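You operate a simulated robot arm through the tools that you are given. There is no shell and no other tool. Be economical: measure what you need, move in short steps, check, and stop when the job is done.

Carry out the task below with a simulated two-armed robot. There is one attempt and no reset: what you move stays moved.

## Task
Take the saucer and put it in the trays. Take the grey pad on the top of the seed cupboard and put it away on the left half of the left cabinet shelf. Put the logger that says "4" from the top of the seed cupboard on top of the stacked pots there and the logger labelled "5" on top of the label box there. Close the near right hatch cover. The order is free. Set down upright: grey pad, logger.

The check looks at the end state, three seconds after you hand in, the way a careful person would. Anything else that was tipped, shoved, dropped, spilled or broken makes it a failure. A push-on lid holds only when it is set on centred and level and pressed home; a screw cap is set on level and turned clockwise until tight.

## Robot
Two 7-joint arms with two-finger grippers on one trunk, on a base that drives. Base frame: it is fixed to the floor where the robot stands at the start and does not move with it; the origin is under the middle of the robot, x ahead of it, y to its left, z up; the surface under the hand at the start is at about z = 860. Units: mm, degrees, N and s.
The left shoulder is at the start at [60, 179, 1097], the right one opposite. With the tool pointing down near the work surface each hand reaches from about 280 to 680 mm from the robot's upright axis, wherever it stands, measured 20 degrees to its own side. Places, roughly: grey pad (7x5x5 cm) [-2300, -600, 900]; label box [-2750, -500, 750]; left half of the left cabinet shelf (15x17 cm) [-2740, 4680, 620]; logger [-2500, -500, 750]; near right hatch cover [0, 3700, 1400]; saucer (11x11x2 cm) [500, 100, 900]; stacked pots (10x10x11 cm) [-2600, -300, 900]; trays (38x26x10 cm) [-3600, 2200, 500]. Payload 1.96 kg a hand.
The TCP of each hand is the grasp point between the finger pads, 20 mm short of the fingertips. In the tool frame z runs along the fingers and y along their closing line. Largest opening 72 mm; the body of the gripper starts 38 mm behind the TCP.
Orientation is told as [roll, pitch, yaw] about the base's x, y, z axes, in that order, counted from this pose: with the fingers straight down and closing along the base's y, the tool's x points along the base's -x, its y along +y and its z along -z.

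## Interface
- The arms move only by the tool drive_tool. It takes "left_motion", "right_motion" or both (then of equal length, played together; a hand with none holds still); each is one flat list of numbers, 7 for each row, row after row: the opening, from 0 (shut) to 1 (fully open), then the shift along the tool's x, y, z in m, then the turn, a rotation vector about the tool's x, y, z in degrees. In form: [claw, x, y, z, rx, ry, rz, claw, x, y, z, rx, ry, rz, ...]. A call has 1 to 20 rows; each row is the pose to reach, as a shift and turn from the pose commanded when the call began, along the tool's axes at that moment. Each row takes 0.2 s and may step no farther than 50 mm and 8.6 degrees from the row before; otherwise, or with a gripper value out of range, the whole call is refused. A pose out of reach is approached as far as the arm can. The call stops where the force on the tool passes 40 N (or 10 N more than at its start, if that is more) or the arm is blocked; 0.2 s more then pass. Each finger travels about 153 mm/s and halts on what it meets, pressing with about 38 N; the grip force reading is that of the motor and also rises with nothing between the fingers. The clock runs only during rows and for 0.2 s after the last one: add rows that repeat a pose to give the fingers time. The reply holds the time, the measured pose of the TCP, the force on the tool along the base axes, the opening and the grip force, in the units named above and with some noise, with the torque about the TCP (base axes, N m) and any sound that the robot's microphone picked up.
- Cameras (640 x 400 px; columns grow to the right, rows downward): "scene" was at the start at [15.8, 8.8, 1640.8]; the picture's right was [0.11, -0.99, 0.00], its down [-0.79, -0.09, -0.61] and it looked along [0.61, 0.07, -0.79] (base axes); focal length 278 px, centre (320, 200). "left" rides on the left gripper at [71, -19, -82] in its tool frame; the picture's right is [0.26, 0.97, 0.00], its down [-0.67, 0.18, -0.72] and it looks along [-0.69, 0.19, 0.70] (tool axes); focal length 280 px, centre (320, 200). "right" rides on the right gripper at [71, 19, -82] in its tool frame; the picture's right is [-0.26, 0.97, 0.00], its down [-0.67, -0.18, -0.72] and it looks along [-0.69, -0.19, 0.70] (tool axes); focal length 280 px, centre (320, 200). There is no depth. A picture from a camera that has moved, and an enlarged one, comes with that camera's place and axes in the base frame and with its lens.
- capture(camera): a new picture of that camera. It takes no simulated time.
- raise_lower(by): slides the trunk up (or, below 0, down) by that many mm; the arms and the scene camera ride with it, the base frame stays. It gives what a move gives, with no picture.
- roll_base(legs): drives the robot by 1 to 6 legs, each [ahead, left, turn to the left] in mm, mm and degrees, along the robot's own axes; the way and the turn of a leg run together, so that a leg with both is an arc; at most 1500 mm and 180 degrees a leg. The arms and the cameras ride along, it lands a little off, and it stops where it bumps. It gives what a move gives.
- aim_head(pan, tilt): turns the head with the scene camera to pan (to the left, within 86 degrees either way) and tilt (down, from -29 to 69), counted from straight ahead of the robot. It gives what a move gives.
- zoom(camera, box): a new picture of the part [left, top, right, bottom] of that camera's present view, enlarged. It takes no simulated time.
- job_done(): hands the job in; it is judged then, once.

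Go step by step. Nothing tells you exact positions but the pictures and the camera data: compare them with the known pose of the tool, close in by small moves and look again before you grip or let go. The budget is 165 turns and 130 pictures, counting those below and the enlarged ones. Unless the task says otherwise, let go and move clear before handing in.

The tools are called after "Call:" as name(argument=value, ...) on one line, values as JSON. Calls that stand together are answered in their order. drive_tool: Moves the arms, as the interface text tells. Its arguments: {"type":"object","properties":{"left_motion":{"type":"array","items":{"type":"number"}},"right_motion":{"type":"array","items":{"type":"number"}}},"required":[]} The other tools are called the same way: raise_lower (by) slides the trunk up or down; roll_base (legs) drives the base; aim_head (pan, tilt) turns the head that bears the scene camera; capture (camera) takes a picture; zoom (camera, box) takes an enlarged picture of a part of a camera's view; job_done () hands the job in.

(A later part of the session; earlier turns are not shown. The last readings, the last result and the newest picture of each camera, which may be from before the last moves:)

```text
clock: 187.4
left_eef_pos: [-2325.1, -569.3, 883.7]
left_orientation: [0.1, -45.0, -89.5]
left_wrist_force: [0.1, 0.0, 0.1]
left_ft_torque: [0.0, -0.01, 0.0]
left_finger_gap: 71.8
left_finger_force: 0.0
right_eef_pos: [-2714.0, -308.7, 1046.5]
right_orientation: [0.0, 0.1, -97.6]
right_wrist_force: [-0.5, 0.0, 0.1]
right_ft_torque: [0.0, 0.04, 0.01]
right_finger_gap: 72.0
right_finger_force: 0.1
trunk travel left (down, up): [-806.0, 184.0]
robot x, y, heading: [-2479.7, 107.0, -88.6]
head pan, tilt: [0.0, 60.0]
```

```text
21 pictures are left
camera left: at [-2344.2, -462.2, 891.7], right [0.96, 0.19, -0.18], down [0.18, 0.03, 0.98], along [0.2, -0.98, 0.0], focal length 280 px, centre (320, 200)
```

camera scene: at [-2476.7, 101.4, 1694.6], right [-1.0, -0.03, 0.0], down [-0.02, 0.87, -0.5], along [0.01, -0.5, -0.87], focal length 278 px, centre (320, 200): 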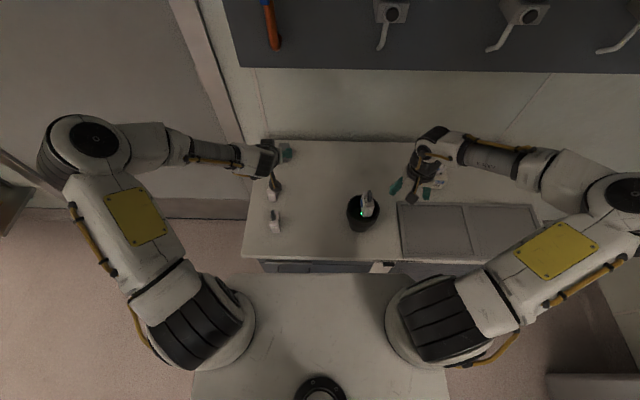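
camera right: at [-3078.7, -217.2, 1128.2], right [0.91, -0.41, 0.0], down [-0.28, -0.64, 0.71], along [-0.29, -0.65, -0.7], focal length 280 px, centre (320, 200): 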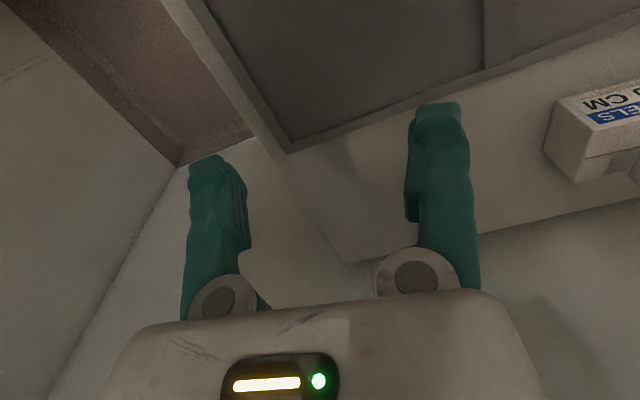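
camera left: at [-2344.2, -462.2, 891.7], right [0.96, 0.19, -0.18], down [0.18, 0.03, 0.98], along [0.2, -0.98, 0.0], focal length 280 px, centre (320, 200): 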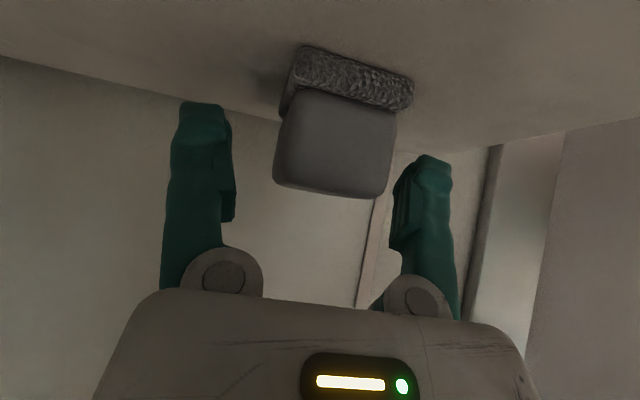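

The pad's front is actually near y -558 (bench about z 843). Move 20 mm further in and lower slightly, then close.

Call:
drive_tool(left_motion=[1, -0.004, 0.001, 0.01, 0, 0, 0, 1, -0.0085, 0.0015, 0.0198, 0, 0, 0, 1, -0.0085, 0.0015, 0.0198, 0, 0, 0, 0.7, -0.0085, 0.0015, 0.0198, 0, 0, 0, 0.5, -0.0085, 0.0015, 0.0198, 0, 0, 0, 0.4, -0.0085, 0.0015, 0.0198, 0, 0, 0, 0.3, -0.0085, 0.0015, 0.0198, 0, 0, 0])

Call:
zoom(camera="left", box=[160, 0, 480, 200])

```text
clock: 189.0
left_eef_pos: [-2323.7, -591.0, 874.5]
left_orientation: [0.0, -45.1, -89.5]
left_wrist_force: [0.0, -0.4, -0.6]
left_ft_torque: [0.02, 0.02, 0.0]
left_finger_gap: 40.8
left_finger_force: 38.1
right_eef_pos: [-2714.6, -309.7, 1046.9]
right_orientation: [-0.1, 0.1, -97.8]
right_wrist_force: [0.0, 0.7, -0.6]
right_ft_torque: [0.01, -0.01, 0.0]
right_finger_gap: 72.2
right_finger_force: 0.1
trunk travel left (down, up): [-806.0, 184.0]
robot x, y, heading: [-2477.8, 105.1, -88.2]
head pan, tilt: [0.0, 60.0]
```

```text
2.00 times, centred on (320, 100) of left
camera zoom: at [-2344.2, -482.9, 882.6], right [0.96, 0.19, -0.18], down [0.18, 0.03, 0.98], along [0.2, -0.98, 0.0], focal length 561 px, centre (320, 400)
```

zoom: 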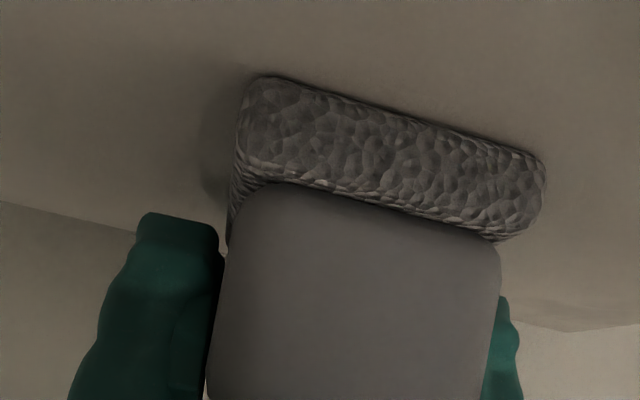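

The pad is held (41 mm). Lift, draw back clear of the cupboard.

Call:
drive_tool(left_motion=[0.3, -0.014, 0, -0.014, 0, 0, 0, 0.3, -0.028, 0, -0.028, 0, 0, 0, 0.3, -0.042, 0, -0.042, 0, 0, 0, 0.3, -0.042, 0, -0.07, 0, 0, 0, 0.3, -0.042, 0, -0.1, 0, 0, 0, 0.3, -0.02, 0, -0.125, 0, 0, 0, 0.3, 0, 0, -0.15, 0, 0, 0, 0.3, 0.02, 0, -0.17, 0, 0, 0, 0.3, 0.022, 0, -0.19, 0, 0, 0])

Call:
roll_base(legs=[[-500, 0, 0]])

Call:
aim_head(pan=0, tilt=45)

Call:
capture(camera="scene")

```text
clock: 191.0
left_eef_pos: [-2325.6, -438.8, 991.5]
left_orientation: [0.2, -45.2, -89.5]
left_wrist_force: [-0.2, 0.8, -1.6]
left_ft_torque: [0.02, 0.01, 0.02]
left_finger_gap: 40.5
left_finger_force: 37.7
right_eef_pos: [-2714.1, -309.8, 1047.4]
right_orientation: [0.0, 0.0, -97.7]
right_wrist_force: [-0.5, 0.4, 0.5]
right_ft_torque: [-0.02, -0.02, 0.01]
right_finger_gap: 72.1
right_finger_force: 0.1
trunk travel left (down, up): [-806.0, 184.0]
robot x, y, heading: [-2477.4, 109.7, -88.4]
head pan, tilt: [0.0, 60.0]
```

```text
clock: 194.0
left_eef_pos: [-2337.4, 70.5, 990.0]
left_orientation: [0.1, -45.1, -89.2]
left_wrist_force: [-0.4, -0.2, -0.8]
left_ft_torque: [0.01, 0.0, 0.02]
left_finger_gap: 40.6
left_finger_force: 37.6
right_eef_pos: [-2726.3, 199.7, 1047.5]
right_orientation: [0.0, 0.0, -97.4]
right_wrist_force: [-0.1, -0.1, 0.0]
right_ft_torque: [0.01, -0.03, 0.02]
right_finger_gap: 71.9
right_finger_force: 0.1
trunk travel left (down, up): [-806.0, 184.0]
robot x, y, heading: [-2493.5, 618.9, -88.3]
head pan, tilt: [0.0, 60.0]
```

```text
clock: 194.8
left_eef_pos: [-2337.6, 71.0, 990.8]
left_orientation: [0.1, -45.1, -89.3]
left_wrist_force: [-0.8, -0.3, -0.1]
left_ft_torque: [-0.03, -0.03, -0.01]
left_finger_gap: 40.7
left_finger_force: 38.1
right_eef_pos: [-2727.8, 199.1, 1046.9]
right_orientation: [0.0, 0.1, -97.4]
right_wrist_force: [0.3, -0.2, 0.3]
right_ft_torque: [-0.02, -0.03, 0.0]
right_finger_gap: 71.9
right_finger_force: 0.0
trunk travel left (down, up): [-806.0, 184.0]
robot x, y, heading: [-2492.1, 617.8, -88.2]
head pan, tilt: [0.0, 45.0]
```

```text
19 pictures are left
camera scene: at [-2491.0, 596.7, 1714.0], right [-1.0, -0.03, 0.0], down [-0.02, 0.71, -0.71], along [0.02, -0.71, -0.71], focal length 278 px, centre (320, 200)
```

scene: 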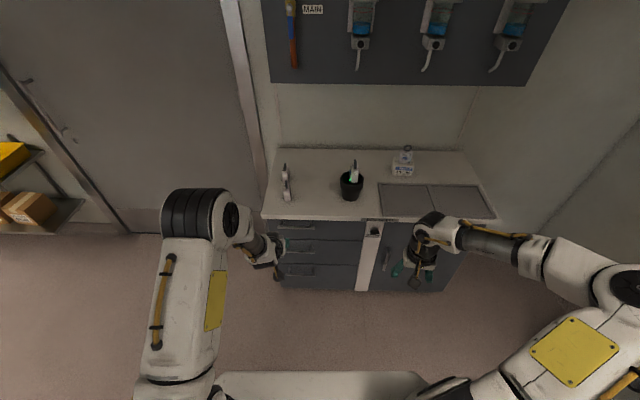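

Pad held, cupboard tidy. Drive to the left cabinet: face -x and travel along the aisle, then look.

Call:
roll_base(legs=[[0, 0, -91.8], [-400, 0, 0], [0, -1500, 0], [0, -1500, 0], [0, -900, 0]])

Call:
aim_head(pan=0, tilt=35)

Call:
capture(camera="scene")

```text
clock: 218.4
left_eef_pos: [-2742.5, 4132.7, 988.1]
left_orientation: [0.3, -44.4, -177.4]
left_wrist_force: [19.1, -5.5, -2.0]
left_ft_torque: [0.04, 0.17, -0.26]
left_finger_gap: 40.8
left_finger_force: 38.1
right_eef_pos: [-2631.3, 4527.8, 1047.2]
right_orientation: [0.0, 0.0, 174.6]
right_wrist_force: [0.0, -0.3, -0.7]
right_ft_torque: [0.0, 0.0, 0.01]
right_finger_gap: 71.8
right_finger_force: 0.1
trunk travel left (down, up): [-806.0, 184.0]
robot x, y, heading: [-2210.5, 4303.5, -176.5]
head pan, tilt: [0.0, 45.0]
stopped in leg 5: the force on the tool passed its limit at 41 N (the readings are from after the stop); the commanded pose is now the measured one
```

```text
clock: 219.1
left_eef_pos: [-2742.4, 4133.2, 989.9]
left_orientation: [0.2, -44.7, -177.5]
left_wrist_force: [20.7, 4.6, -3.5]
left_ft_torque: [-0.05, -0.08, -0.58]
left_finger_gap: 40.5
left_finger_force: 38.4
right_eef_pos: [-2630.4, 4528.2, 1047.9]
right_orientation: [0.2, -0.1, 174.4]
right_wrist_force: [0.7, -0.2, 0.0]
right_ft_torque: [0.02, 0.01, 0.0]
right_finger_gap: 71.8
right_finger_force: 0.1
trunk travel left (down, up): [-806.0, 184.0]
robot x, y, heading: [-2205.9, 4304.0, -176.4]
head pan, tilt: [0.0, 35.0]
```

```text
18 pictures are left
camera scene: at [-2230.1, 4305.5, 1728.9], right [-0.06, 1.0, 0.0], down [0.57, 0.04, -0.82], along [-0.82, -0.05, -0.57], focal length 278 px, centre (320, 200)
```

scene: 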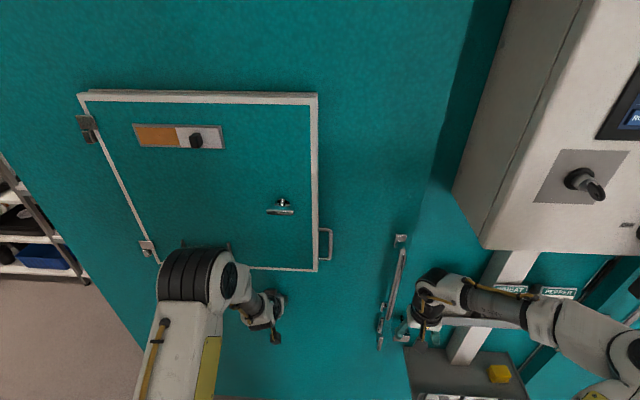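

I drifted and the pad touched the cabinet's front panel; back off at once. The shelf is visible low, to the right, under the control box.

Call:
roll_base(legs=[[-280, 0, 0], [0, -250, -3.5]])

Call:
aim_head(pan=-10, tilt=50)

Call:
capture(camera="scene")

```text
clock: 222.5
left_eef_pos: [-2481.6, 4438.2, 989.2]
left_orientation: [0.3, -44.8, 178.7]
left_wrist_force: [0.9, 0.3, 0.1]
left_ft_torque: [0.0, -0.01, 0.01]
left_finger_gap: 40.8
left_finger_force: 38.5
right_eef_pos: [-2341.8, 4823.5, 1046.9]
right_orientation: [0.0, 0.1, 170.6]
right_wrist_force: [-0.6, 0.6, -0.4]
right_ft_torque: [-0.04, 0.01, -0.01]
right_finger_gap: 71.7
right_finger_force: 0.0
trunk travel left (down, up): [-806.0, 184.0]
robot x, y, heading: [-1933.7, 4574.7, 179.3]
head pan, tilt: [0.0, 35.0]
```

```text
clock: 223.3
left_eef_pos: [-2482.9, 4438.8, 988.7]
left_orientation: [0.2, -44.7, 178.7]
left_wrist_force: [0.1, -0.5, -1.1]
left_ft_torque: [-0.02, 0.01, 0.01]
left_finger_gap: 40.7
left_finger_force: 38.6
right_eef_pos: [-2342.3, 4824.5, 1046.5]
right_orientation: [0.1, 0.1, 170.6]
right_wrist_force: [0.9, -0.2, 0.3]
right_ft_torque: [0.03, 0.01, 0.0]
right_finger_gap: 71.9
right_finger_force: 0.1
trunk travel left (down, up): [-806.0, 184.0]
robot x, y, heading: [-1933.7, 4578.5, 179.9]
head pan, tilt: [-10.0, 50.0]
```

```text
17 pictures are left
camera scene: at [-1947.9, 4590.3, 1707.2], right [0.18, 0.98, 0.0], down [0.75, -0.14, -0.64], along [-0.63, 0.11, -0.77], focal length 278 px, centre (320, 200)
```

scene: 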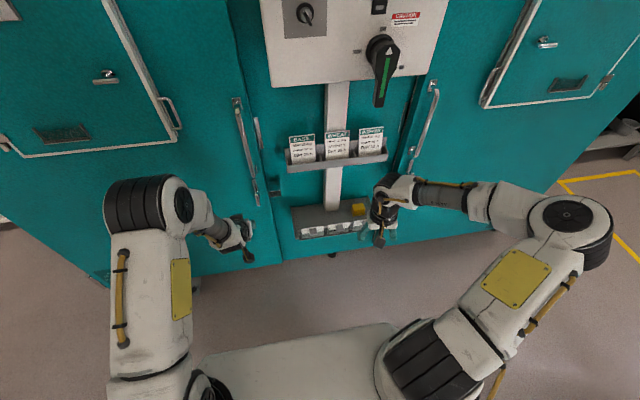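

Call:
zoom(camera="scene", box=[260, 120, 420, 270])

```text
2.67 times, centred on (340, 195) of scene
camera zoom: at [-1947.9, 4590.3, 1707.2], right [0.18, 0.98, 0.0], down [0.75, -0.14, -0.64], along [-0.63, 0.11, -0.77], focal length 742 px, centre (267, 213)
```

zoom: 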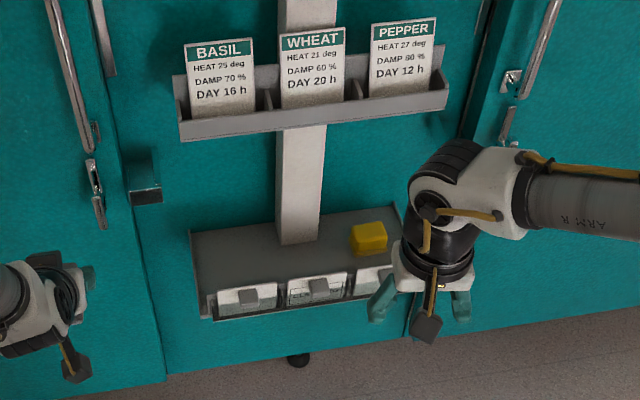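

The shelf's left half is at (-2740, 4680, 620), with a card pocket along its front. I ease the hand's pitch to 33° so its camera clears the pocket, retract the right hand, and line up at a distance.

Call:
drive_tool(left_motion=[0.3, 0, 0, 0, 0, 3, 0, 0.3, 0, 0, 0, 0, 6, 0, 0.3, 0, 0, 0, 0, 9, 0, 0.3, 0, 0, 0, 0, 12, 0], right_motion=[1, 0.025, 0, 0, 0, 0, 0, 1, 0.05, 0, 0, 0, 0, 0, 1, 0.075, 0, 0, 0, 0, 0, 1, 0.1, 0, 0, 0, 0, 0])

Call:
roll_base(legs=[[0, -241, 0]])

Call:
raise_lower(by=-260)

Call:
roll_base(legs=[[150, 0, 0]])

Call:
aim_head(pan=15, tilt=48)

Call:
zoom(camera="scene", box=[220, 100, 420, 225])

Call:
capture(camera="left")

```text
clock: 224.3
left_eef_pos: [-2482.0, 4436.9, 989.2]
left_orientation: [0.2, -32.7, 178.7]
left_wrist_force: [0.3, -0.4, 0.5]
left_ft_torque: [-0.02, 0.04, 0.01]
left_finger_gap: 40.7
left_finger_force: 38.1
right_eef_pos: [-2241.5, 4808.3, 1048.2]
right_orientation: [0.0, 0.0, 170.5]
right_wrist_force: [0.0, -0.7, -0.5]
right_ft_torque: [0.0, 0.0, -0.02]
right_finger_gap: 71.7
right_finger_force: 0.0
trunk travel left (down, up): [-806.0, 184.0]
robot x, y, heading: [-1931.7, 4573.7, 179.9]
head pan, tilt: [-10.0, 50.0]
```

```text
clock: 226.1
left_eef_pos: [-2480.5, 4684.3, 988.6]
left_orientation: [0.0, -32.6, 178.5]
left_wrist_force: [-0.2, -0.5, -1.0]
left_ft_torque: [0.0, 0.04, 0.01]
left_finger_gap: 40.9
left_finger_force: 38.0
right_eef_pos: [-2239.7, 5053.4, 1047.9]
right_orientation: [0.1, 0.1, 170.3]
right_wrist_force: [-0.6, 0.0, -0.5]
right_ft_torque: [-0.02, -0.02, -0.03]
right_finger_gap: 72.2
right_finger_force: 0.1
trunk travel left (down, up): [-806.0, 184.0]
robot x, y, heading: [-1929.3, 4822.0, 179.4]
head pan, tilt: [-10.0, 50.0]
```

```text
clock: 228.7
left_eef_pos: [-2481.7, 4684.3, 728.2]
left_orientation: [0.2, -32.6, 178.4]
left_wrist_force: [-0.4, 0.1, -0.8]
left_ft_torque: [0.01, 0.01, -0.01]
left_finger_gap: 40.6
left_finger_force: 37.7
right_eef_pos: [-2239.7, 5053.2, 788.4]
right_orientation: [0.0, 0.0, 170.4]
right_wrist_force: [-0.5, 0.3, -0.5]
right_ft_torque: [0.0, 0.04, -0.04]
right_finger_gap: 72.1
right_finger_force: 0.1
trunk travel left (down, up): [-546.0, 444.0]
robot x, y, heading: [-1930.9, 4815.8, 179.4]
head pan, tilt: [-10.0, 50.0]
```

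```text
clock: 230.0
left_eef_pos: [-2599.0, 4686.2, 725.0]
left_orientation: [0.1, -31.7, 178.5]
left_wrist_force: [-0.5, -0.1, -0.7]
left_ft_torque: [0.01, 0.04, -0.02]
left_finger_gap: 40.6
left_finger_force: 37.8
right_eef_pos: [-2361.0, 5055.1, 787.2]
right_orientation: [0.0, 0.0, 170.3]
right_wrist_force: [-1.0, -0.1, -0.3]
right_ft_torque: [0.0, -0.02, 0.03]
right_finger_gap: 72.0
right_finger_force: 0.1
trunk travel left (down, up): [-546.0, 444.0]
robot x, y, heading: [-2050.2, 4820.8, 179.2]
head pan, tilt: [-10.0, 50.0]
stopped in leg 1: the force on the tool passed its limit at 48 N (the readings are from after the stop); the commanded pose is now the measured one
```

```text
clock: 230.9
left_eef_pos: [-2598.2, 4686.2, 725.7]
left_orientation: [0.1, -31.9, 178.5]
left_wrist_force: [0.8, -0.1, -1.0]
left_ft_torque: [-0.02, 0.04, 0.03]
left_finger_gap: 40.9
left_finger_force: 37.9
right_eef_pos: [-2359.2, 5055.0, 788.2]
right_orientation: [0.1, 0.1, 170.3]
right_wrist_force: [-0.3, -0.3, -0.1]
right_ft_torque: [0.02, -0.03, 0.06]
right_finger_gap: 72.1
right_finger_force: 0.1
trunk travel left (down, up): [-546.0, 444.0]
robot x, y, heading: [-2056.8, 4821.0, 179.2]
head pan, tilt: [15.0, 48.0]
```

```text
3.20 times, centred on (320, 162) of scene
camera zoom: at [-2067.0, 4801.9, 1449.9], right [-0.25, 0.97, 0.0], down [0.72, 0.18, -0.67], along [-0.65, -0.17, -0.74], focal length 890 px, centre (320, 320)
```

zoom: 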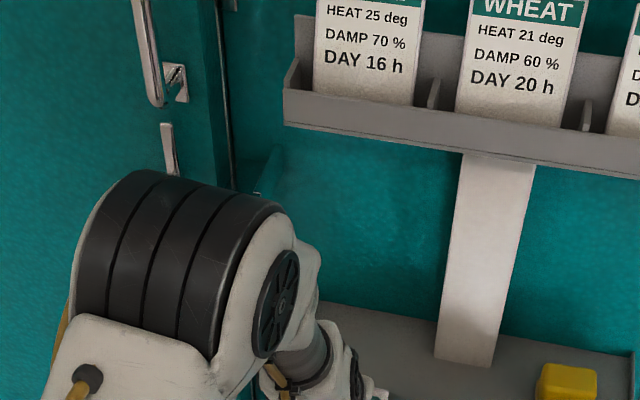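

```text
14 pictures are left
camera left: at [-2493.8, 4702.8, 757.6], right [0.2, -0.97, -0.14], down [-0.2, -0.18, 0.96], along [-0.96, -0.16, -0.23], focal length 280 px, centre (320, 200)
```

left: 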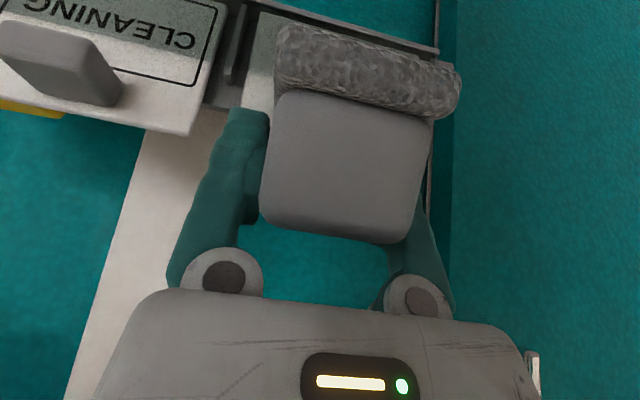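

The pad hit the front pocket/card. Back off, raise, and inspect.

Call:
roll_base(legs=[[-120, 0, 0]])

Call:
raise_lower(by=100)

Call:
capture(camera="left")

```text
clock: 232.2
left_eef_pos: [-2473.3, 4684.1, 725.5]
left_orientation: [0.0, -31.9, 178.7]
left_wrist_force: [0.1, -0.2, -0.2]
left_ft_torque: [0.04, 0.01, 0.04]
left_finger_gap: 40.8
left_finger_force: 38.0
right_eef_pos: [-2235.9, 5054.1, 788.8]
right_orientation: [0.0, 0.0, 170.3]
right_wrist_force: [-0.2, 0.9, -0.2]
right_ft_torque: [-0.02, 0.04, -0.01]
right_finger_gap: 72.1
right_finger_force: 0.0
trunk travel left (down, up): [-546.0, 444.0]
robot x, y, heading: [-1929.1, 4821.4, 179.6]
head pan, tilt: [15.0, 48.0]
```

```text
clock: 233.5
left_eef_pos: [-2473.3, 4684.2, 825.0]
left_orientation: [0.0, -31.8, 178.6]
left_wrist_force: [-0.4, 0.8, -0.5]
left_ft_torque: [-0.01, 0.0, -0.02]
left_finger_gap: 40.5
left_finger_force: 38.3
right_eef_pos: [-2237.4, 5052.9, 887.5]
right_orientation: [0.0, 0.1, 170.4]
right_wrist_force: [0.1, -0.5, -0.9]
right_ft_torque: [0.02, 0.0, -0.01]
right_finger_gap: 72.1
right_finger_force: 0.0
trunk travel left (down, up): [-646.0, 344.0]
robot x, y, heading: [-1927.7, 4823.5, 179.5]
head pan, tilt: [15.0, 48.0]
```

```text
13 pictures are left
camera left: at [-2370.3, 4700.6, 857.5], right [0.2, -0.97, -0.14], down [-0.2, -0.18, 0.96], along [-0.96, -0.17, -0.23], focal length 280 px, centre (320, 200)
```

left: 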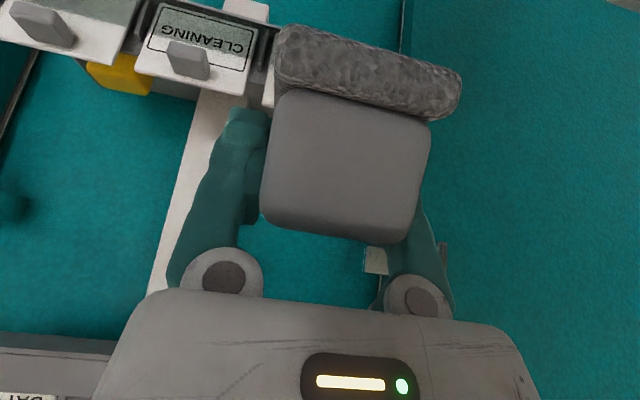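

The cards at the shelf's front stand up to about z 700, so the pad must go down behind them with a steep hand. I'll set the pad on the floor, regrip it from above and then place it. First restore the 45° pitch and lower.

Call:
drive_tool(left_motion=[0.3, 0, 0, 0, 0, -4.4, 0, 0.3, 0, 0, 0, 0, -8.8, 0, 0.3, 0, 0, 0, 0, -13.2, 0])

Call:
raise_lower(by=-400)

Call:
raise_lower(by=-240)

Call:
drive_tool(left_motion=[0.3, 0.025, 0, 0.025, 0, 0, 0, 0.3, 0.05, 0, 0.05, 0, 0, 0, 0.3, 0.075, 0, 0.075, 0, 0, 0, 0.3, 0.092, 0, 0.092, 0, 0, 0, 0.3, 0.0975, 0, 0.0975, 0, 0, 0, 0.3, 0.0975, 0, 0.0975, 0, 0, 0])

```text
clock: 234.3
left_eef_pos: [-2474.4, 4684.5, 825.4]
left_orientation: [0.0, -45.0, 178.6]
left_wrist_force: [0.6, -0.7, 0.0]
left_ft_torque: [0.02, -0.03, -0.02]
left_finger_gap: 40.6
left_finger_force: 38.2
right_eef_pos: [-2236.6, 5053.5, 887.6]
right_orientation: [0.1, 0.1, 170.4]
right_wrist_force: [0.4, 0.3, -0.1]
right_ft_torque: [-0.01, -0.03, -0.02]
right_finger_gap: 72.1
right_finger_force: 0.1
trunk travel left (down, up): [-646.0, 344.0]
robot x, y, heading: [-1927.7, 4820.6, 179.6]
head pan, tilt: [15.0, 48.0]
```

```text
clock: 238.1
left_eef_pos: [-2475.1, 4684.9, 425.5]
left_orientation: [0.0, -45.0, 178.6]
left_wrist_force: [0.0, -0.2, -1.0]
left_ft_torque: [0.02, 0.04, 0.0]
left_finger_gap: 40.5
left_finger_force: 38.7
right_eef_pos: [-2236.8, 5053.3, 487.7]
right_orientation: [0.0, 0.1, 170.3]
right_wrist_force: [-1.0, -0.6, 0.0]
right_ft_torque: [-0.01, -0.02, -0.05]
right_finger_gap: 72.4
right_finger_force: 0.1
trunk travel left (down, up): [-246.0, 744.0]
robot x, y, heading: [-1929.0, 4824.7, 179.7]
head pan, tilt: [15.0, 48.0]
```

```text
clock: 240.6
left_eef_pos: [-2474.4, 4684.0, 184.6]
left_orientation: [0.1, -45.1, 178.6]
left_wrist_force: [-0.2, 0.4, -0.2]
left_ft_torque: [-0.01, -0.03, 0.03]
left_finger_gap: 40.6
left_finger_force: 38.4
right_eef_pos: [-2236.1, 5053.1, 247.4]
right_orientation: [-0.1, 0.0, 170.4]
right_wrist_force: [0.5, 0.3, -0.4]
right_ft_torque: [0.02, 0.01, 0.03]
right_finger_gap: 72.1
right_finger_force: 0.2
trunk travel left (down, up): [-6.0, 984.0]
robot x, y, heading: [-1928.8, 4821.2, 179.6]
head pan, tilt: [15.0, 48.0]
```

```text
clock: 242.0
left_eef_pos: [-2476.1, 4685.7, 44.3]
left_orientation: [0.1, -45.1, 178.5]
left_wrist_force: [0.3, -0.5, -0.2]
left_ft_torque: [0.0, 0.02, -0.02]
left_finger_gap: 40.6
left_finger_force: 38.0
right_eef_pos: [-2235.7, 5054.1, 247.9]
right_orientation: [0.0, 0.0, 170.5]
right_wrist_force: [1.6, 0.0, -0.4]
right_ft_torque: [0.01, 0.03, 0.01]
right_finger_gap: 72.0
right_finger_force: 0.1
trunk travel left (down, up): [-6.0, 984.0]
robot x, y, heading: [-1927.4, 4823.1, 179.5]
head pan, tilt: [15.0, 48.0]
```

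Call:
drive_tool(left_motion=[0.3, 0.003, 0, 0.003, 0, 0, 0, 0.3, 0.006, 0, 0.006, 0, 0, 0, 0.3, 0.0075, 0, 0.0075, 0, 0, 0, 0.3, 0.0075, 0, 0.0075, 0, 0, 0])

```text
clock: 243.0
left_eef_pos: [-2474.9, 4684.5, 36.5]
left_orientation: [0.1, -45.1, 178.5]
left_wrist_force: [2.4, -0.1, 8.5]
left_ft_torque: [0.0, 0.13, -0.05]
left_finger_gap: 40.6
left_finger_force: 38.2
right_eef_pos: [-2236.6, 5054.4, 247.8]
right_orientation: [0.0, -0.1, 170.4]
right_wrist_force: [-0.3, -0.6, 0.3]
right_ft_torque: [0.0, 0.0, 0.01]
right_finger_gap: 71.8
right_finger_force: 0.0
trunk travel left (down, up): [-6.0, 984.0]
robot x, y, heading: [-1928.3, 4820.1, 179.4]
head pan, tilt: [15.0, 48.0]
```

Contact with the floor. Release, withdraw along the fingers, turn the hand to nearly vertical (5°) and come above the pad.

Call:
drive_tool(left_motion=[0.7, 0, 0, -0.001, 0, 0, 0, 1, 0, 0, -0.001, 0, 0, 0, 1, 0, 0, -0.03, 0, 0, 0, 1, 0, 0, -0.075, 0, 0, 0, 1, 0, 0, -0.12, 0, 0, 0])

Call:
drive_tool(left_motion=[1, -0.025, 0, -0.02, 0, 8, 0, 1, -0.045, 0, -0.02, 0, 16, 0, 1, -0.065, 0, -0.005, 0, 24, 0, 1, -0.08, 0, 0.01, 0, 32, 0, 1, -0.0954, 0, 0.0262, 0, 40, 0, 1, -0.0954, 0, 0.0262, 0, 40, 0])

Call:
capture(camera="left")

```text
clock: 244.2
left_eef_pos: [-2389.9, 4685.1, 119.3]
left_orientation: [0.2, -45.0, 178.7]
left_wrist_force: [0.4, -0.2, -0.8]
left_ft_torque: [-0.05, 0.01, 0.01]
left_finger_gap: 71.9
left_finger_force: 0.0
right_eef_pos: [-2237.2, 5053.5, 249.4]
right_orientation: [0.0, 0.1, 170.4]
right_wrist_force: [-0.1, -0.2, -0.1]
right_ft_torque: [0.02, 0.01, -0.03]
right_finger_gap: 71.9
right_finger_force: 0.1
trunk travel left (down, up): [-6.0, 984.0]
robot x, y, heading: [-1929.6, 4824.0, 179.7]
head pan, tilt: [15.0, 48.0]
```

```text
clock: 245.6
left_eef_pos: [-2475.4, 4683.4, 169.3]
left_orientation: [0.1, -4.9, 178.8]
left_wrist_force: [-0.6, 0.4, 0.1]
left_ft_torque: [0.0, 0.0, -0.01]
left_finger_gap: 71.8
left_finger_force: 0.1
right_eef_pos: [-2236.7, 5053.4, 247.7]
right_orientation: [0.0, 0.0, 170.4]
right_wrist_force: [-0.2, -1.0, -1.2]
right_ft_torque: [0.04, 0.01, -0.02]
right_finger_gap: 72.0
right_finger_force: 0.0
trunk travel left (down, up): [-6.0, 984.0]
robot x, y, heading: [-1928.7, 4820.2, 179.4]
head pan, tilt: [15.0, 48.0]
```

```text
12 pictures are left
camera left: at [-2396.7, 4701.2, 244.6], right [0.24, -0.97, -0.02], down [-0.61, -0.17, 0.77], along [-0.75, -0.17, -0.64], focal length 280 px, centre (320, 200)
```

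left: 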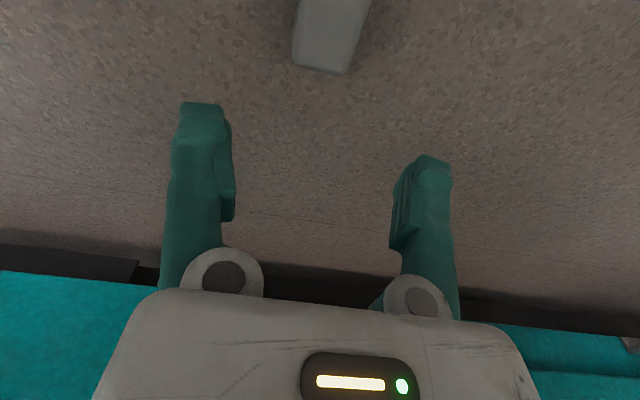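

The pad sits about 22 mm nearer (it slid in the fingers at the bump). Descend over its centre and grip.

Call:
drive_tool(left_motion=[1, 0.024, 0, 0.02, 0, 0, 0, 1, 0.028, 0, 0.06, 0, 0, 0, 1, 0.031, 0, 0.1, 0, 0, 0, 1, 0.0335, 0, 0.12, 0, 0, 0, 1, 0.0335, 0, 0.1306, 0, 0, 0, 0.8, 0.0335, 0, 0.1306, 0, 0, 0, 0.5, 0.0335, 0, 0.1306, 0, 0, 0, 0.3, 0.0335, 0, 0.1306, 0, 0, 0, 0.3, 0.0335, 0, 0.1306, 0, 0, 0])

Call:
capture(camera="left")

```text
clock: 247.6
left_eef_pos: [-2454.4, 4682.6, 38.0]
left_orientation: [0.0, -4.9, 178.8]
left_wrist_force: [-0.4, -0.3, -0.6]
left_ft_torque: [0.0, 0.0, 0.0]
left_finger_gap: 40.6
left_finger_force: 38.6
right_eef_pos: [-2236.8, 5053.1, 247.7]
right_orientation: [0.1, 0.0, 170.3]
right_wrist_force: [0.1, 0.2, -0.3]
right_ft_torque: [-0.03, 0.01, -0.01]
right_finger_gap: 71.8
right_finger_force: 0.1
trunk travel left (down, up): [-6.0, 984.0]
robot x, y, heading: [-1929.8, 4818.9, 179.5]
head pan, tilt: [15.0, 48.0]
```

```text
11 pictures are left
camera left: at [-2377.3, 4700.4, 113.9], right [0.24, -0.97, -0.02], down [-0.61, -0.17, 0.77], along [-0.75, -0.17, -0.64], focal length 280 px, centre (320, 200)
```

left: 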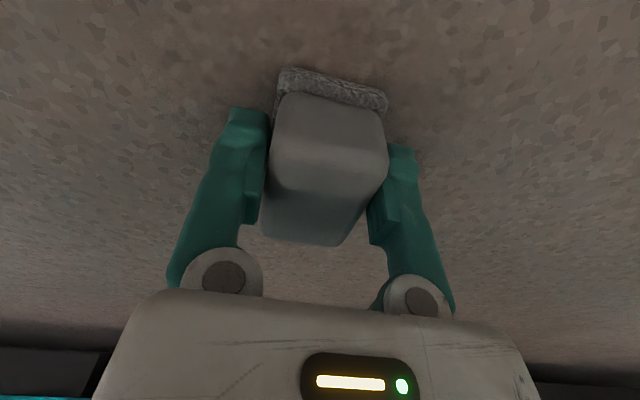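

Pad gripped squarely. Raise to z≈766 with the hand tilted 17°, approach the shelf and look.

Call:
raise_lower(by=400)

Call:
raise_lower(by=335)

Call:
drive_tool(left_motion=[0.3, 0, 0, 0, 0, -4, 0, 0.3, 0, 0, 0, 0, -8, 0, 0.3, 0, 0, 0, 0, -12, 0])

Call:
roll_base(legs=[[95, 0, 0]])

Call:
capture(camera="left")

```text
clock: 251.4
left_eef_pos: [-2455.3, 4684.5, 438.1]
left_orientation: [0.0, -5.1, 178.8]
left_wrist_force: [0.4, 0.1, -0.2]
left_ft_torque: [0.0, 0.02, -0.03]
left_finger_gap: 40.4
left_finger_force: 38.3
right_eef_pos: [-2237.7, 5052.6, 647.8]
right_orientation: [0.0, 0.2, 170.4]
right_wrist_force: [0.6, -1.5, -0.3]
right_ft_torque: [0.03, 0.0, 0.01]
right_finger_gap: 71.9
right_finger_force: 0.1
trunk travel left (down, up): [-406.0, 584.0]
robot x, y, heading: [-1929.3, 4820.4, 179.7]
head pan, tilt: [15.0, 48.0]
```

```text
clock: 254.7
left_eef_pos: [-2455.1, 4683.9, 772.3]
left_orientation: [0.0, -5.0, 178.6]
left_wrist_force: [-0.2, 0.0, -0.7]
left_ft_torque: [0.02, 0.0, 0.0]
left_finger_gap: 40.7
left_finger_force: 38.1
right_eef_pos: [-2236.5, 5053.7, 983.8]
right_orientation: [0.0, 0.0, 170.4]
right_wrist_force: [0.0, 0.1, 0.6]
right_ft_torque: [0.0, 0.01, -0.02]
right_finger_gap: 72.1
right_finger_force: 0.2
trunk travel left (down, up): [-741.0, 249.0]
robot x, y, heading: [-1929.7, 4819.1, 179.4]
head pan, tilt: [15.0, 48.0]
```

```text
clock: 255.5
left_eef_pos: [-2456.6, 4683.3, 774.3]
left_orientation: [0.0, -17.1, 178.7]
left_wrist_force: [-0.8, -0.2, -0.8]
left_ft_torque: [0.03, -0.01, 0.06]
left_finger_gap: 40.6
left_finger_force: 37.9
right_eef_pos: [-2237.1, 5052.3, 983.8]
right_orientation: [0.0, 0.1, 170.4]
right_wrist_force: [1.1, -0.7, -0.7]
right_ft_torque: [-0.01, -0.01, 0.01]
right_finger_gap: 72.0
right_finger_force: 0.1
trunk travel left (down, up): [-741.0, 249.0]
robot x, y, heading: [-1928.8, 4817.6, 179.6]
head pan, tilt: [15.0, 48.0]
```

```text
clock: 256.6
left_eef_pos: [-2550.3, 4684.0, 772.1]
left_orientation: [0.0, -16.9, 178.7]
left_wrist_force: [0.0, 0.1, -0.9]
left_ft_torque: [-0.05, -0.03, 0.01]
left_finger_gap: 40.3
left_finger_force: 38.0
right_eef_pos: [-2331.5, 5054.2, 983.8]
right_orientation: [0.0, 0.1, 170.5]
right_wrist_force: [-0.9, 1.3, 0.0]
right_ft_torque: [-0.02, 0.01, -0.04]
right_finger_gap: 71.8
right_finger_force: 0.0
trunk travel left (down, up): [-741.0, 249.0]
robot x, y, heading: [-2023.1, 4822.2, 179.5]
head pan, tilt: [15.0, 48.0]
```

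```text
10 pictures are left
camera left: at [-2458.1, 4700.2, 831.1], right [0.23, -0.97, -0.08], down [-0.44, -0.17, 0.88], along [-0.87, -0.17, -0.47], focal length 280 px, centre (320, 200)
```

left: 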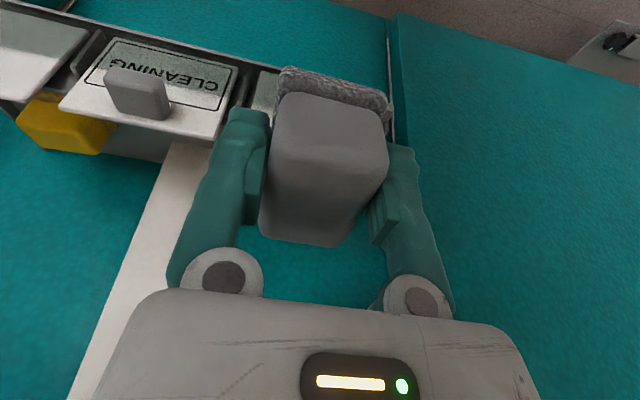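

Clear view: card tops at about z 700, the pad's bottom at ~727. Advance 146 mm over the pocket and check force.

Call:
roll_base(legs=[[75, 0, 0]])

Call:
roll_base(legs=[[72, 0, 0]])

Call:
capture(camera="left")

```text
clock: 257.7
left_eef_pos: [-2624.5, 4683.6, 772.8]
left_orientation: [0.0, -16.9, 178.8]
left_wrist_force: [-1.2, 0.1, -0.6]
left_ft_torque: [0.0, -0.03, -0.03]
left_finger_gap: 40.5
left_finger_force: 38.5
right_eef_pos: [-2406.6, 5054.7, 983.5]
right_orientation: [0.0, 0.1, 170.4]
right_wrist_force: [0.2, -0.4, -0.3]
right_ft_torque: [0.02, 0.02, 0.03]
right_finger_gap: 71.9
right_finger_force: 0.1
trunk travel left (down, up): [-741.0, 249.0]
robot x, y, heading: [-2097.7, 4821.3, 179.5]
head pan, tilt: [15.0, 48.0]
```

```text
clock: 258.7
left_eef_pos: [-2693.7, 4685.4, 772.6]
left_orientation: [0.0, -17.0, 178.8]
left_wrist_force: [0.0, -1.1, -0.4]
left_ft_torque: [0.0, -0.01, 0.02]
left_finger_gap: 40.8
left_finger_force: 38.2
right_eef_pos: [-2476.4, 5055.3, 982.2]
right_orientation: [0.0, 0.1, 170.6]
right_wrist_force: [0.0, -0.3, -0.1]
right_ft_torque: [0.04, -0.01, -0.02]
right_finger_gap: 71.9
right_finger_force: 0.2
trunk travel left (down, up): [-741.0, 249.0]
robot x, y, heading: [-2169.8, 4821.1, 179.3]
head pan, tilt: [15.0, 48.0]
```

```text
9 pictures are left
camera left: at [-2602.6, 4701.3, 831.0], right [0.23, -0.97, -0.08], down [-0.44, -0.17, 0.88], along [-0.87, -0.17, -0.47], focal length 280 px, centre (320, 200)
```

left: 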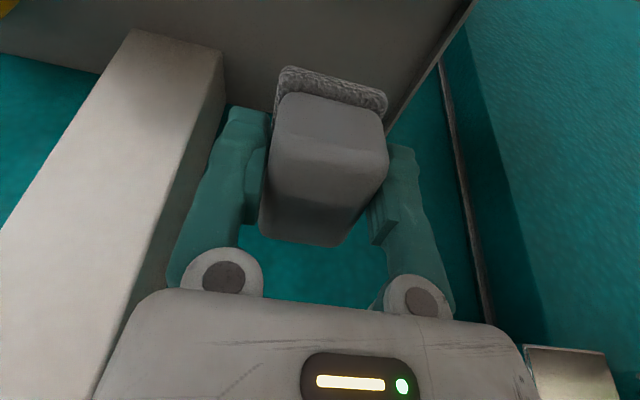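

Over the shelf's left half: shelf edge at y 4590, post at 4760, back at -2816. Lower behind the cards, then level the pad.

Call:
raise_lower(by=-60)

Call:
raise_lower(by=-33)

Call:
drive_tool(left_motion=[0.3, 0, 0, 0, 0, 4, 0, 0.3, 0, 0, 0, 0, 8, 0, 0.3, 0, 0, 0, 0, 12, 0])

Call:
raise_lower(by=-14)

```text
clock: 259.7
left_eef_pos: [-2693.8, 4684.4, 713.6]
left_orientation: [-0.1, -17.0, 178.6]
left_wrist_force: [-0.6, 0.0, -0.3]
left_ft_torque: [0.0, -0.05, -0.07]
left_finger_gap: 40.6
left_finger_force: 38.2
right_eef_pos: [-2476.0, 5053.5, 924.2]
right_orientation: [0.0, 0.1, 170.4]
right_wrist_force: [-0.2, -0.5, -1.0]
right_ft_torque: [0.0, 0.0, 0.01]
right_finger_gap: 72.0
right_finger_force: 0.0
trunk travel left (down, up): [-681.0, 309.0]
robot x, y, heading: [-2163.6, 4820.0, 179.6]
head pan, tilt: [15.0, 48.0]
```

```text
clock: 260.5
left_eef_pos: [-2695.0, 4684.6, 680.4]
left_orientation: [0.1, -17.0, 178.7]
left_wrist_force: [-0.5, -1.0, 0.1]
left_ft_torque: [0.0, 0.01, -0.05]
left_finger_gap: 40.9
left_finger_force: 37.9
right_eef_pos: [-2475.2, 5054.7, 889.1]
right_orientation: [0.0, 0.0, 170.5]
right_wrist_force: [0.4, -0.7, 0.8]
right_ft_torque: [0.02, 0.0, -0.03]
right_finger_gap: 72.1
right_finger_force: 0.0
trunk travel left (down, up): [-648.0, 342.0]
robot x, y, heading: [-2168.8, 4821.0, 179.4]
head pan, tilt: [15.0, 48.0]
```

```text
clock: 261.3
left_eef_pos: [-2693.7, 4685.2, 679.0]
left_orientation: [0.0, -4.9, 178.7]
left_wrist_force: [-0.1, 0.2, -0.7]
left_ft_torque: [-0.02, 0.01, 0.0]
left_finger_gap: 40.7
left_finger_force: 38.0
right_eef_pos: [-2475.9, 5054.2, 890.8]
right_orientation: [0.1, 0.1, 170.5]
right_wrist_force: [0.0, 0.3, -0.2]
right_ft_torque: [-0.04, -0.01, -0.01]
right_finger_gap: 72.3
right_finger_force: 0.0
trunk travel left (down, up): [-648.0, 342.0]
robot x, y, heading: [-2167.3, 4822.3, 179.5]
head pan, tilt: [15.0, 48.0]
```

```text
clock: 261.9
left_eef_pos: [-2695.3, 4684.6, 667.3]
left_orientation: [-0.1, -5.0, 178.7]
left_wrist_force: [0.3, 0.2, -1.0]
left_ft_torque: [0.0, 0.01, 0.04]
left_finger_gap: 40.8
left_finger_force: 37.9
right_eef_pos: [-2475.0, 5055.5, 876.1]
right_orientation: [0.0, 0.0, 170.6]
right_wrist_force: [0.4, 0.2, 0.1]
right_ft_torque: [-0.04, 0.01, 0.0]
right_finger_gap: 72.1
right_finger_force: 0.1
trunk travel left (down, up): [-634.0, 356.0]
robot x, y, heading: [-2167.4, 4823.4, 179.8]
head pan, tilt: [15.0, 48.0]
```

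Call:
raise_lower(by=-6)

Call:
raise_lower(by=-4)

```text
clock: 262.4
left_eef_pos: [-2694.5, 4684.2, 659.4]
left_orientation: [0.0, -5.0, 178.7]
left_wrist_force: [0.4, 0.0, -0.7]
left_ft_torque: [0.02, 0.03, 0.0]
left_finger_gap: 40.8
left_finger_force: 37.9
right_eef_pos: [-2476.0, 5054.8, 870.0]
right_orientation: [0.0, 0.0, 170.5]
right_wrist_force: [0.2, -0.4, 0.8]
right_ft_torque: [0.01, -0.01, 0.0]
right_finger_gap: 71.9
right_finger_force: 0.1
trunk travel left (down, up): [-628.0, 362.0]
robot x, y, heading: [-2165.7, 4821.4, 179.5]
head pan, tilt: [15.0, 48.0]
```

```text
clock: 263.0
left_eef_pos: [-2694.1, 4684.5, 658.1]
left_orientation: [0.1, -5.1, 178.8]
left_wrist_force: [0.0, -1.2, 13.3]
left_ft_torque: [0.03, -0.24, 0.0]
left_finger_gap: 40.6
left_finger_force: 38.6
right_eef_pos: [-2474.2, 5054.6, 867.7]
right_orientation: [-0.1, 0.0, 170.5]
right_wrist_force: [1.0, -0.5, 1.2]
right_ft_torque: [0.0, 0.02, -0.01]
right_finger_gap: 72.1
right_finger_force: 0.0
trunk travel left (down, up): [-624.0, 366.0]
robot x, y, heading: [-2164.8, 4823.3, 179.6]
head pan, tilt: [15.0, 48.0]
```

Pad rests on the shelf. Open, tilt the hand back to 17°, rise behind the cards and back off.

Call:
drive_tool(left_motion=[0.5, 0, 0, -0.001, 0, 0, 0, 0.8, 0, 0, -0.001, 0, 0, 0, 0.9, 0, 0, -0.001, 0, 0, 0, 0.9, 0, 0, -0.001, 0, 0, 0, 0.9, 0, 0, -0.01, 0, -4, 0, 0.9, 0, 0, -0.02, 0, -8, 0, 0.9, 0, 0, -0.03, 0, -12, 0])

Call:
raise_lower(by=85)

Call:
capture(camera="left")

```text
clock: 264.6
left_eef_pos: [-2690.9, 4685.3, 687.8]
left_orientation: [-0.1, -17.1, 178.6]
left_wrist_force: [0.3, -0.1, 0.0]
left_ft_torque: [-0.01, 0.02, 0.01]
left_finger_gap: 64.7
left_finger_force: 0.1
right_eef_pos: [-2475.7, 5054.1, 866.9]
right_orientation: [0.1, 0.0, 170.5]
right_wrist_force: [0.4, -0.4, 0.5]
right_ft_torque: [-0.01, -0.04, 0.01]
right_finger_gap: 72.0
right_finger_force: 0.1
trunk travel left (down, up): [-624.0, 366.0]
robot x, y, heading: [-2167.8, 4819.9, 179.6]
head pan, tilt: [15.0, 48.0]
```

```text
clock: 265.8
left_eef_pos: [-2692.3, 4684.0, 771.7]
left_orientation: [0.1, -17.0, 178.7]
left_wrist_force: [0.1, 0.0, -0.2]
left_ft_torque: [-0.01, 0.01, 0.02]
left_finger_gap: 65.1
left_finger_force: 0.1
right_eef_pos: [-2476.1, 5055.1, 949.7]
right_orientation: [0.0, 0.1, 170.5]
right_wrist_force: [-1.0, 0.8, -0.5]
right_ft_torque: [0.0, 0.0, 0.01]
right_finger_gap: 72.2
right_finger_force: 0.1
trunk travel left (down, up): [-709.0, 281.0]
robot x, y, heading: [-2164.2, 4822.6, 179.7]
head pan, tilt: [15.0, 48.0]
```

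```text
8 pictures are left
camera left: at [-2599.5, 4701.1, 830.2], right [0.23, -0.97, -0.08], down [-0.44, -0.17, 0.88], along [-0.87, -0.17, -0.47], focal length 280 px, centre (320, 200)
```

left: 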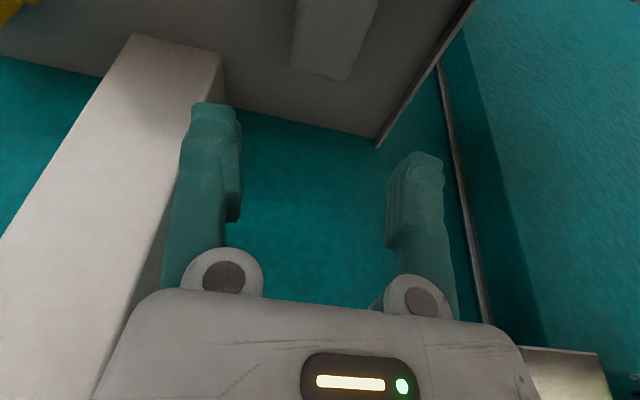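

The pad lies upright on the left half. Back away, turn round to the right cabinet and look for the near hatch.

Call:
roll_base(legs=[[-800, 0, 0], [0, 1080, 0], [0, 0, 180]])

Call:
raise_lower(by=200)

Call:
aim_head(pan=0, tilt=20)

Call:
capture(camera="scene")

```text
clock: 282.7
left_eef_pos: [-845.9, 3885.0, 772.6]
left_orientation: [0.0, -17.0, 0.1]
left_wrist_force: [-1.0, -0.2, 0.7]
left_ft_torque: [0.01, 0.04, 0.02]
left_finger_gap: 64.8
left_finger_force: 0.1
right_eef_pos: [-1052.7, 3508.5, 950.6]
right_orientation: [0.0, 0.2, -8.2]
right_wrist_force: [-0.9, 0.1, -0.5]
right_ft_torque: [-0.01, -0.02, -0.01]
right_finger_gap: 71.9
right_finger_force: 0.0
trunk travel left (down, up): [-709.0, 281.0]
robot x, y, heading: [-1366.5, 3733.6, 0.9]
head pan, tilt: [15.0, 48.0]
```

```text
clock: 284.9
left_eef_pos: [-845.2, 3884.1, 972.7]
left_orientation: [0.0, -17.1, 0.0]
left_wrist_force: [-0.1, 0.2, -0.5]
left_ft_torque: [0.01, -0.04, -0.06]
left_finger_gap: 65.0
left_finger_force: 0.0
right_eef_pos: [-1053.4, 3508.5, 1150.7]
right_orientation: [0.0, 0.1, -8.2]
right_wrist_force: [0.7, 0.0, 0.0]
right_ft_torque: [0.03, -0.01, 0.0]
right_finger_gap: 72.1
right_finger_force: 0.1
trunk travel left (down, up): [-909.0, 81.0]
robot x, y, heading: [-1368.4, 3733.8, 1.3]
head pan, tilt: [15.0, 48.0]
```

```text
clock: 285.8
left_eef_pos: [-846.1, 3884.5, 972.2]
left_orientation: [0.1, -16.9, 0.2]
left_wrist_force: [-0.1, 0.1, -0.2]
left_ft_torque: [0.0, 0.04, 0.03]
left_finger_gap: 64.9
left_finger_force: 0.0
right_eef_pos: [-1053.5, 3508.0, 1150.2]
right_orientation: [0.0, 0.1, -8.2]
right_wrist_force: [0.2, -0.2, -0.6]
right_ft_torque: [0.02, -0.02, -0.01]
right_finger_gap: 72.0
right_finger_force: 0.0
trunk travel left (down, up): [-909.0, 81.0]
robot x, y, heading: [-1362.7, 3732.2, 0.8]
head pan, tilt: [0.0, 20.0]
```

```text
7 pictures are left
camera scene: at [-1331.8, 3734.8, 1855.7], right [0.02, -1.0, 0.0], down [-0.34, -0.01, -0.94], along [0.94, 0.02, -0.34], focal length 278 px, centre (320, 200)
```

scene: 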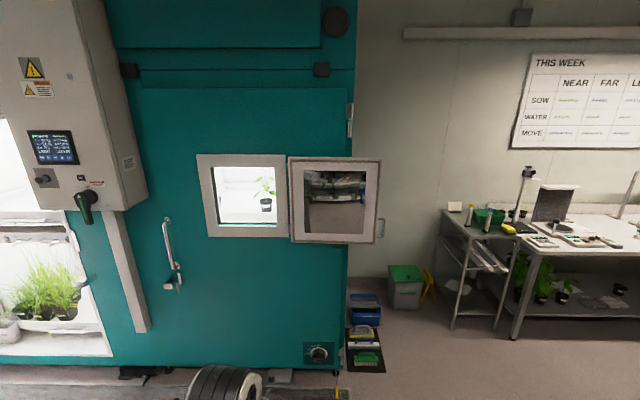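

The cover is swung open to the right, hinged at about y 3905, free edge near y 3470, z 1160–1600. I'll hook it from behind with the right hand. First tuck the left hand low and stretch the right hand forward.

Call:
raise_lower(by=80)

Call:
drive_tool(left_motion=[0, 0.038, 0, 0.025, 0, 0, 0, 0, 0.076, 0, 0.05, 0, 0, 0, 0, 0.113, 0, 0.075, 0, 0, 0, 0, 0.151, 0, 0.1, 0, 0, 0, 0, 0.189, 0, 0.125, 0, 0, 0, 0, 0.227, 0, 0.151, 0, 0, 0, 0, 0.264, 0, 0.176, 0, 0, 0, 0, 0.302, 0, 0.201, 0, 0, 0], right_motion=[0.5, -0.018, 0.0025, 0, 0, 0, 0, 0, -0.035, 0.005, 0, 0, 0, 0, 0, -0.052, 0.0075, 0, 0, 0, 0, 0, -0.07, 0.01, 0, 0, 0, 0, 0, -0.087, 0.0125, 0, 0, 0, 0, 0, -0.105, 0.015, 0, 0, 0, 0, 0, -0.122, 0.0175, 0, 0, 0, 0, 0, -0.139, 0.02, 0, 0, 0, 0])

Call:
roll_base(legs=[[450, -80, 0]])

Call:
aim_head(pan=-15, tilt=30)

Call:
capture(camera="scene")

```text
clock: 287.0
left_eef_pos: [-845.9, 3883.8, 1052.8]
left_orientation: [0.0, -17.1, 0.1]
left_wrist_force: [-0.9, 0.0, -0.2]
left_ft_torque: [-0.02, 0.01, -0.01]
left_finger_gap: 64.8
left_finger_force: 0.1
right_eef_pos: [-1052.0, 3508.8, 1231.7]
right_orientation: [0.0, 0.1, -8.2]
right_wrist_force: [0.3, -0.2, -0.2]
right_ft_torque: [-0.02, 0.05, 0.02]
right_finger_gap: 71.7
right_finger_force: 0.1
trunk travel left (down, up): [-989.0, 1.0]
robot x, y, heading: [-1367.7, 3734.0, 0.9]
head pan, tilt: [0.0, 20.0]
```

```text
clock: 288.9
left_eef_pos: [-976.4, 3879.1, 812.7]
left_orientation: [-0.8, -25.6, 0.6]
left_wrist_force: [-0.3, 0.6, -0.2]
left_ft_torque: [0.01, 0.01, 0.0]
left_finger_gap: 0.0
left_finger_force: 30.0
right_eef_pos: [-911.8, 3508.1, 1231.2]
right_orientation: [0.0, 0.1, -8.2]
right_wrist_force: [-0.3, 0.2, 0.1]
right_ft_torque: [0.02, 0.0, 0.02]
right_finger_gap: 0.0
right_finger_force: 29.5
trunk travel left (down, up): [-989.0, 1.0]
robot x, y, heading: [-1364.6, 3734.8, 0.9]
head pan, tilt: [0.0, 20.0]
stopped in row 8 (left hand): the arm was blocked; the commanded pose is now the measured one
```

```text
clock: 291.7
left_eef_pos: [-527.8, 3805.4, 813.9]
left_orientation: [-0.9, -25.6, 0.7]
left_wrist_force: [-0.5, -0.7, 0.3]
left_ft_torque: [-0.01, 0.01, -0.01]
left_finger_gap: 0.0
left_finger_force: 29.3
right_eef_pos: [-464.6, 3435.8, 1231.5]
right_orientation: [0.1, 0.0, -8.2]
right_wrist_force: [0.0, 0.2, 0.0]
right_ft_torque: [-0.03, 0.0, -0.01]
right_finger_gap: 0.0
right_finger_force: 29.4
trunk travel left (down, up): [-989.0, 1.0]
robot x, y, heading: [-918.1, 3659.8, 1.1]
head pan, tilt: [0.0, 20.0]
```

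```text
clock: 292.5
left_eef_pos: [-526.4, 3805.8, 812.5]
left_orientation: [-0.9, -25.7, 0.5]
left_wrist_force: [-0.8, -0.6, 0.0]
left_ft_torque: [0.02, 0.02, -0.03]
left_finger_gap: 0.0
left_finger_force: 29.7
right_eef_pos: [-462.0, 3435.2, 1229.9]
right_orientation: [-0.1, 0.1, -8.2]
right_wrist_force: [0.7, 0.0, 0.2]
right_ft_torque: [0.0, 0.03, -0.01]
right_finger_gap: 0.1
right_finger_force: 29.8
trunk travel left (down, up): [-989.0, 1.0]
robot x, y, heading: [-918.6, 3660.4, 0.9]
head pan, tilt: [-15.0, 30.0]
```

```text
6 pictures are left
camera scene: at [-886.4, 3639.1, 1919.7], right [-0.24, -0.97, 0.0], down [-0.49, 0.12, -0.87], along [0.84, -0.21, -0.5], focal length 278 px, centre (320, 200)
```

scene: 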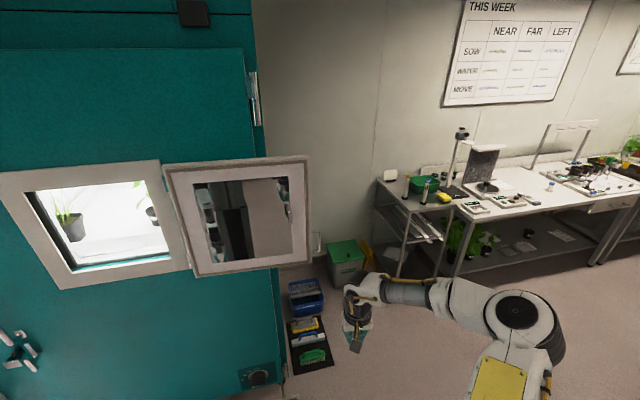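

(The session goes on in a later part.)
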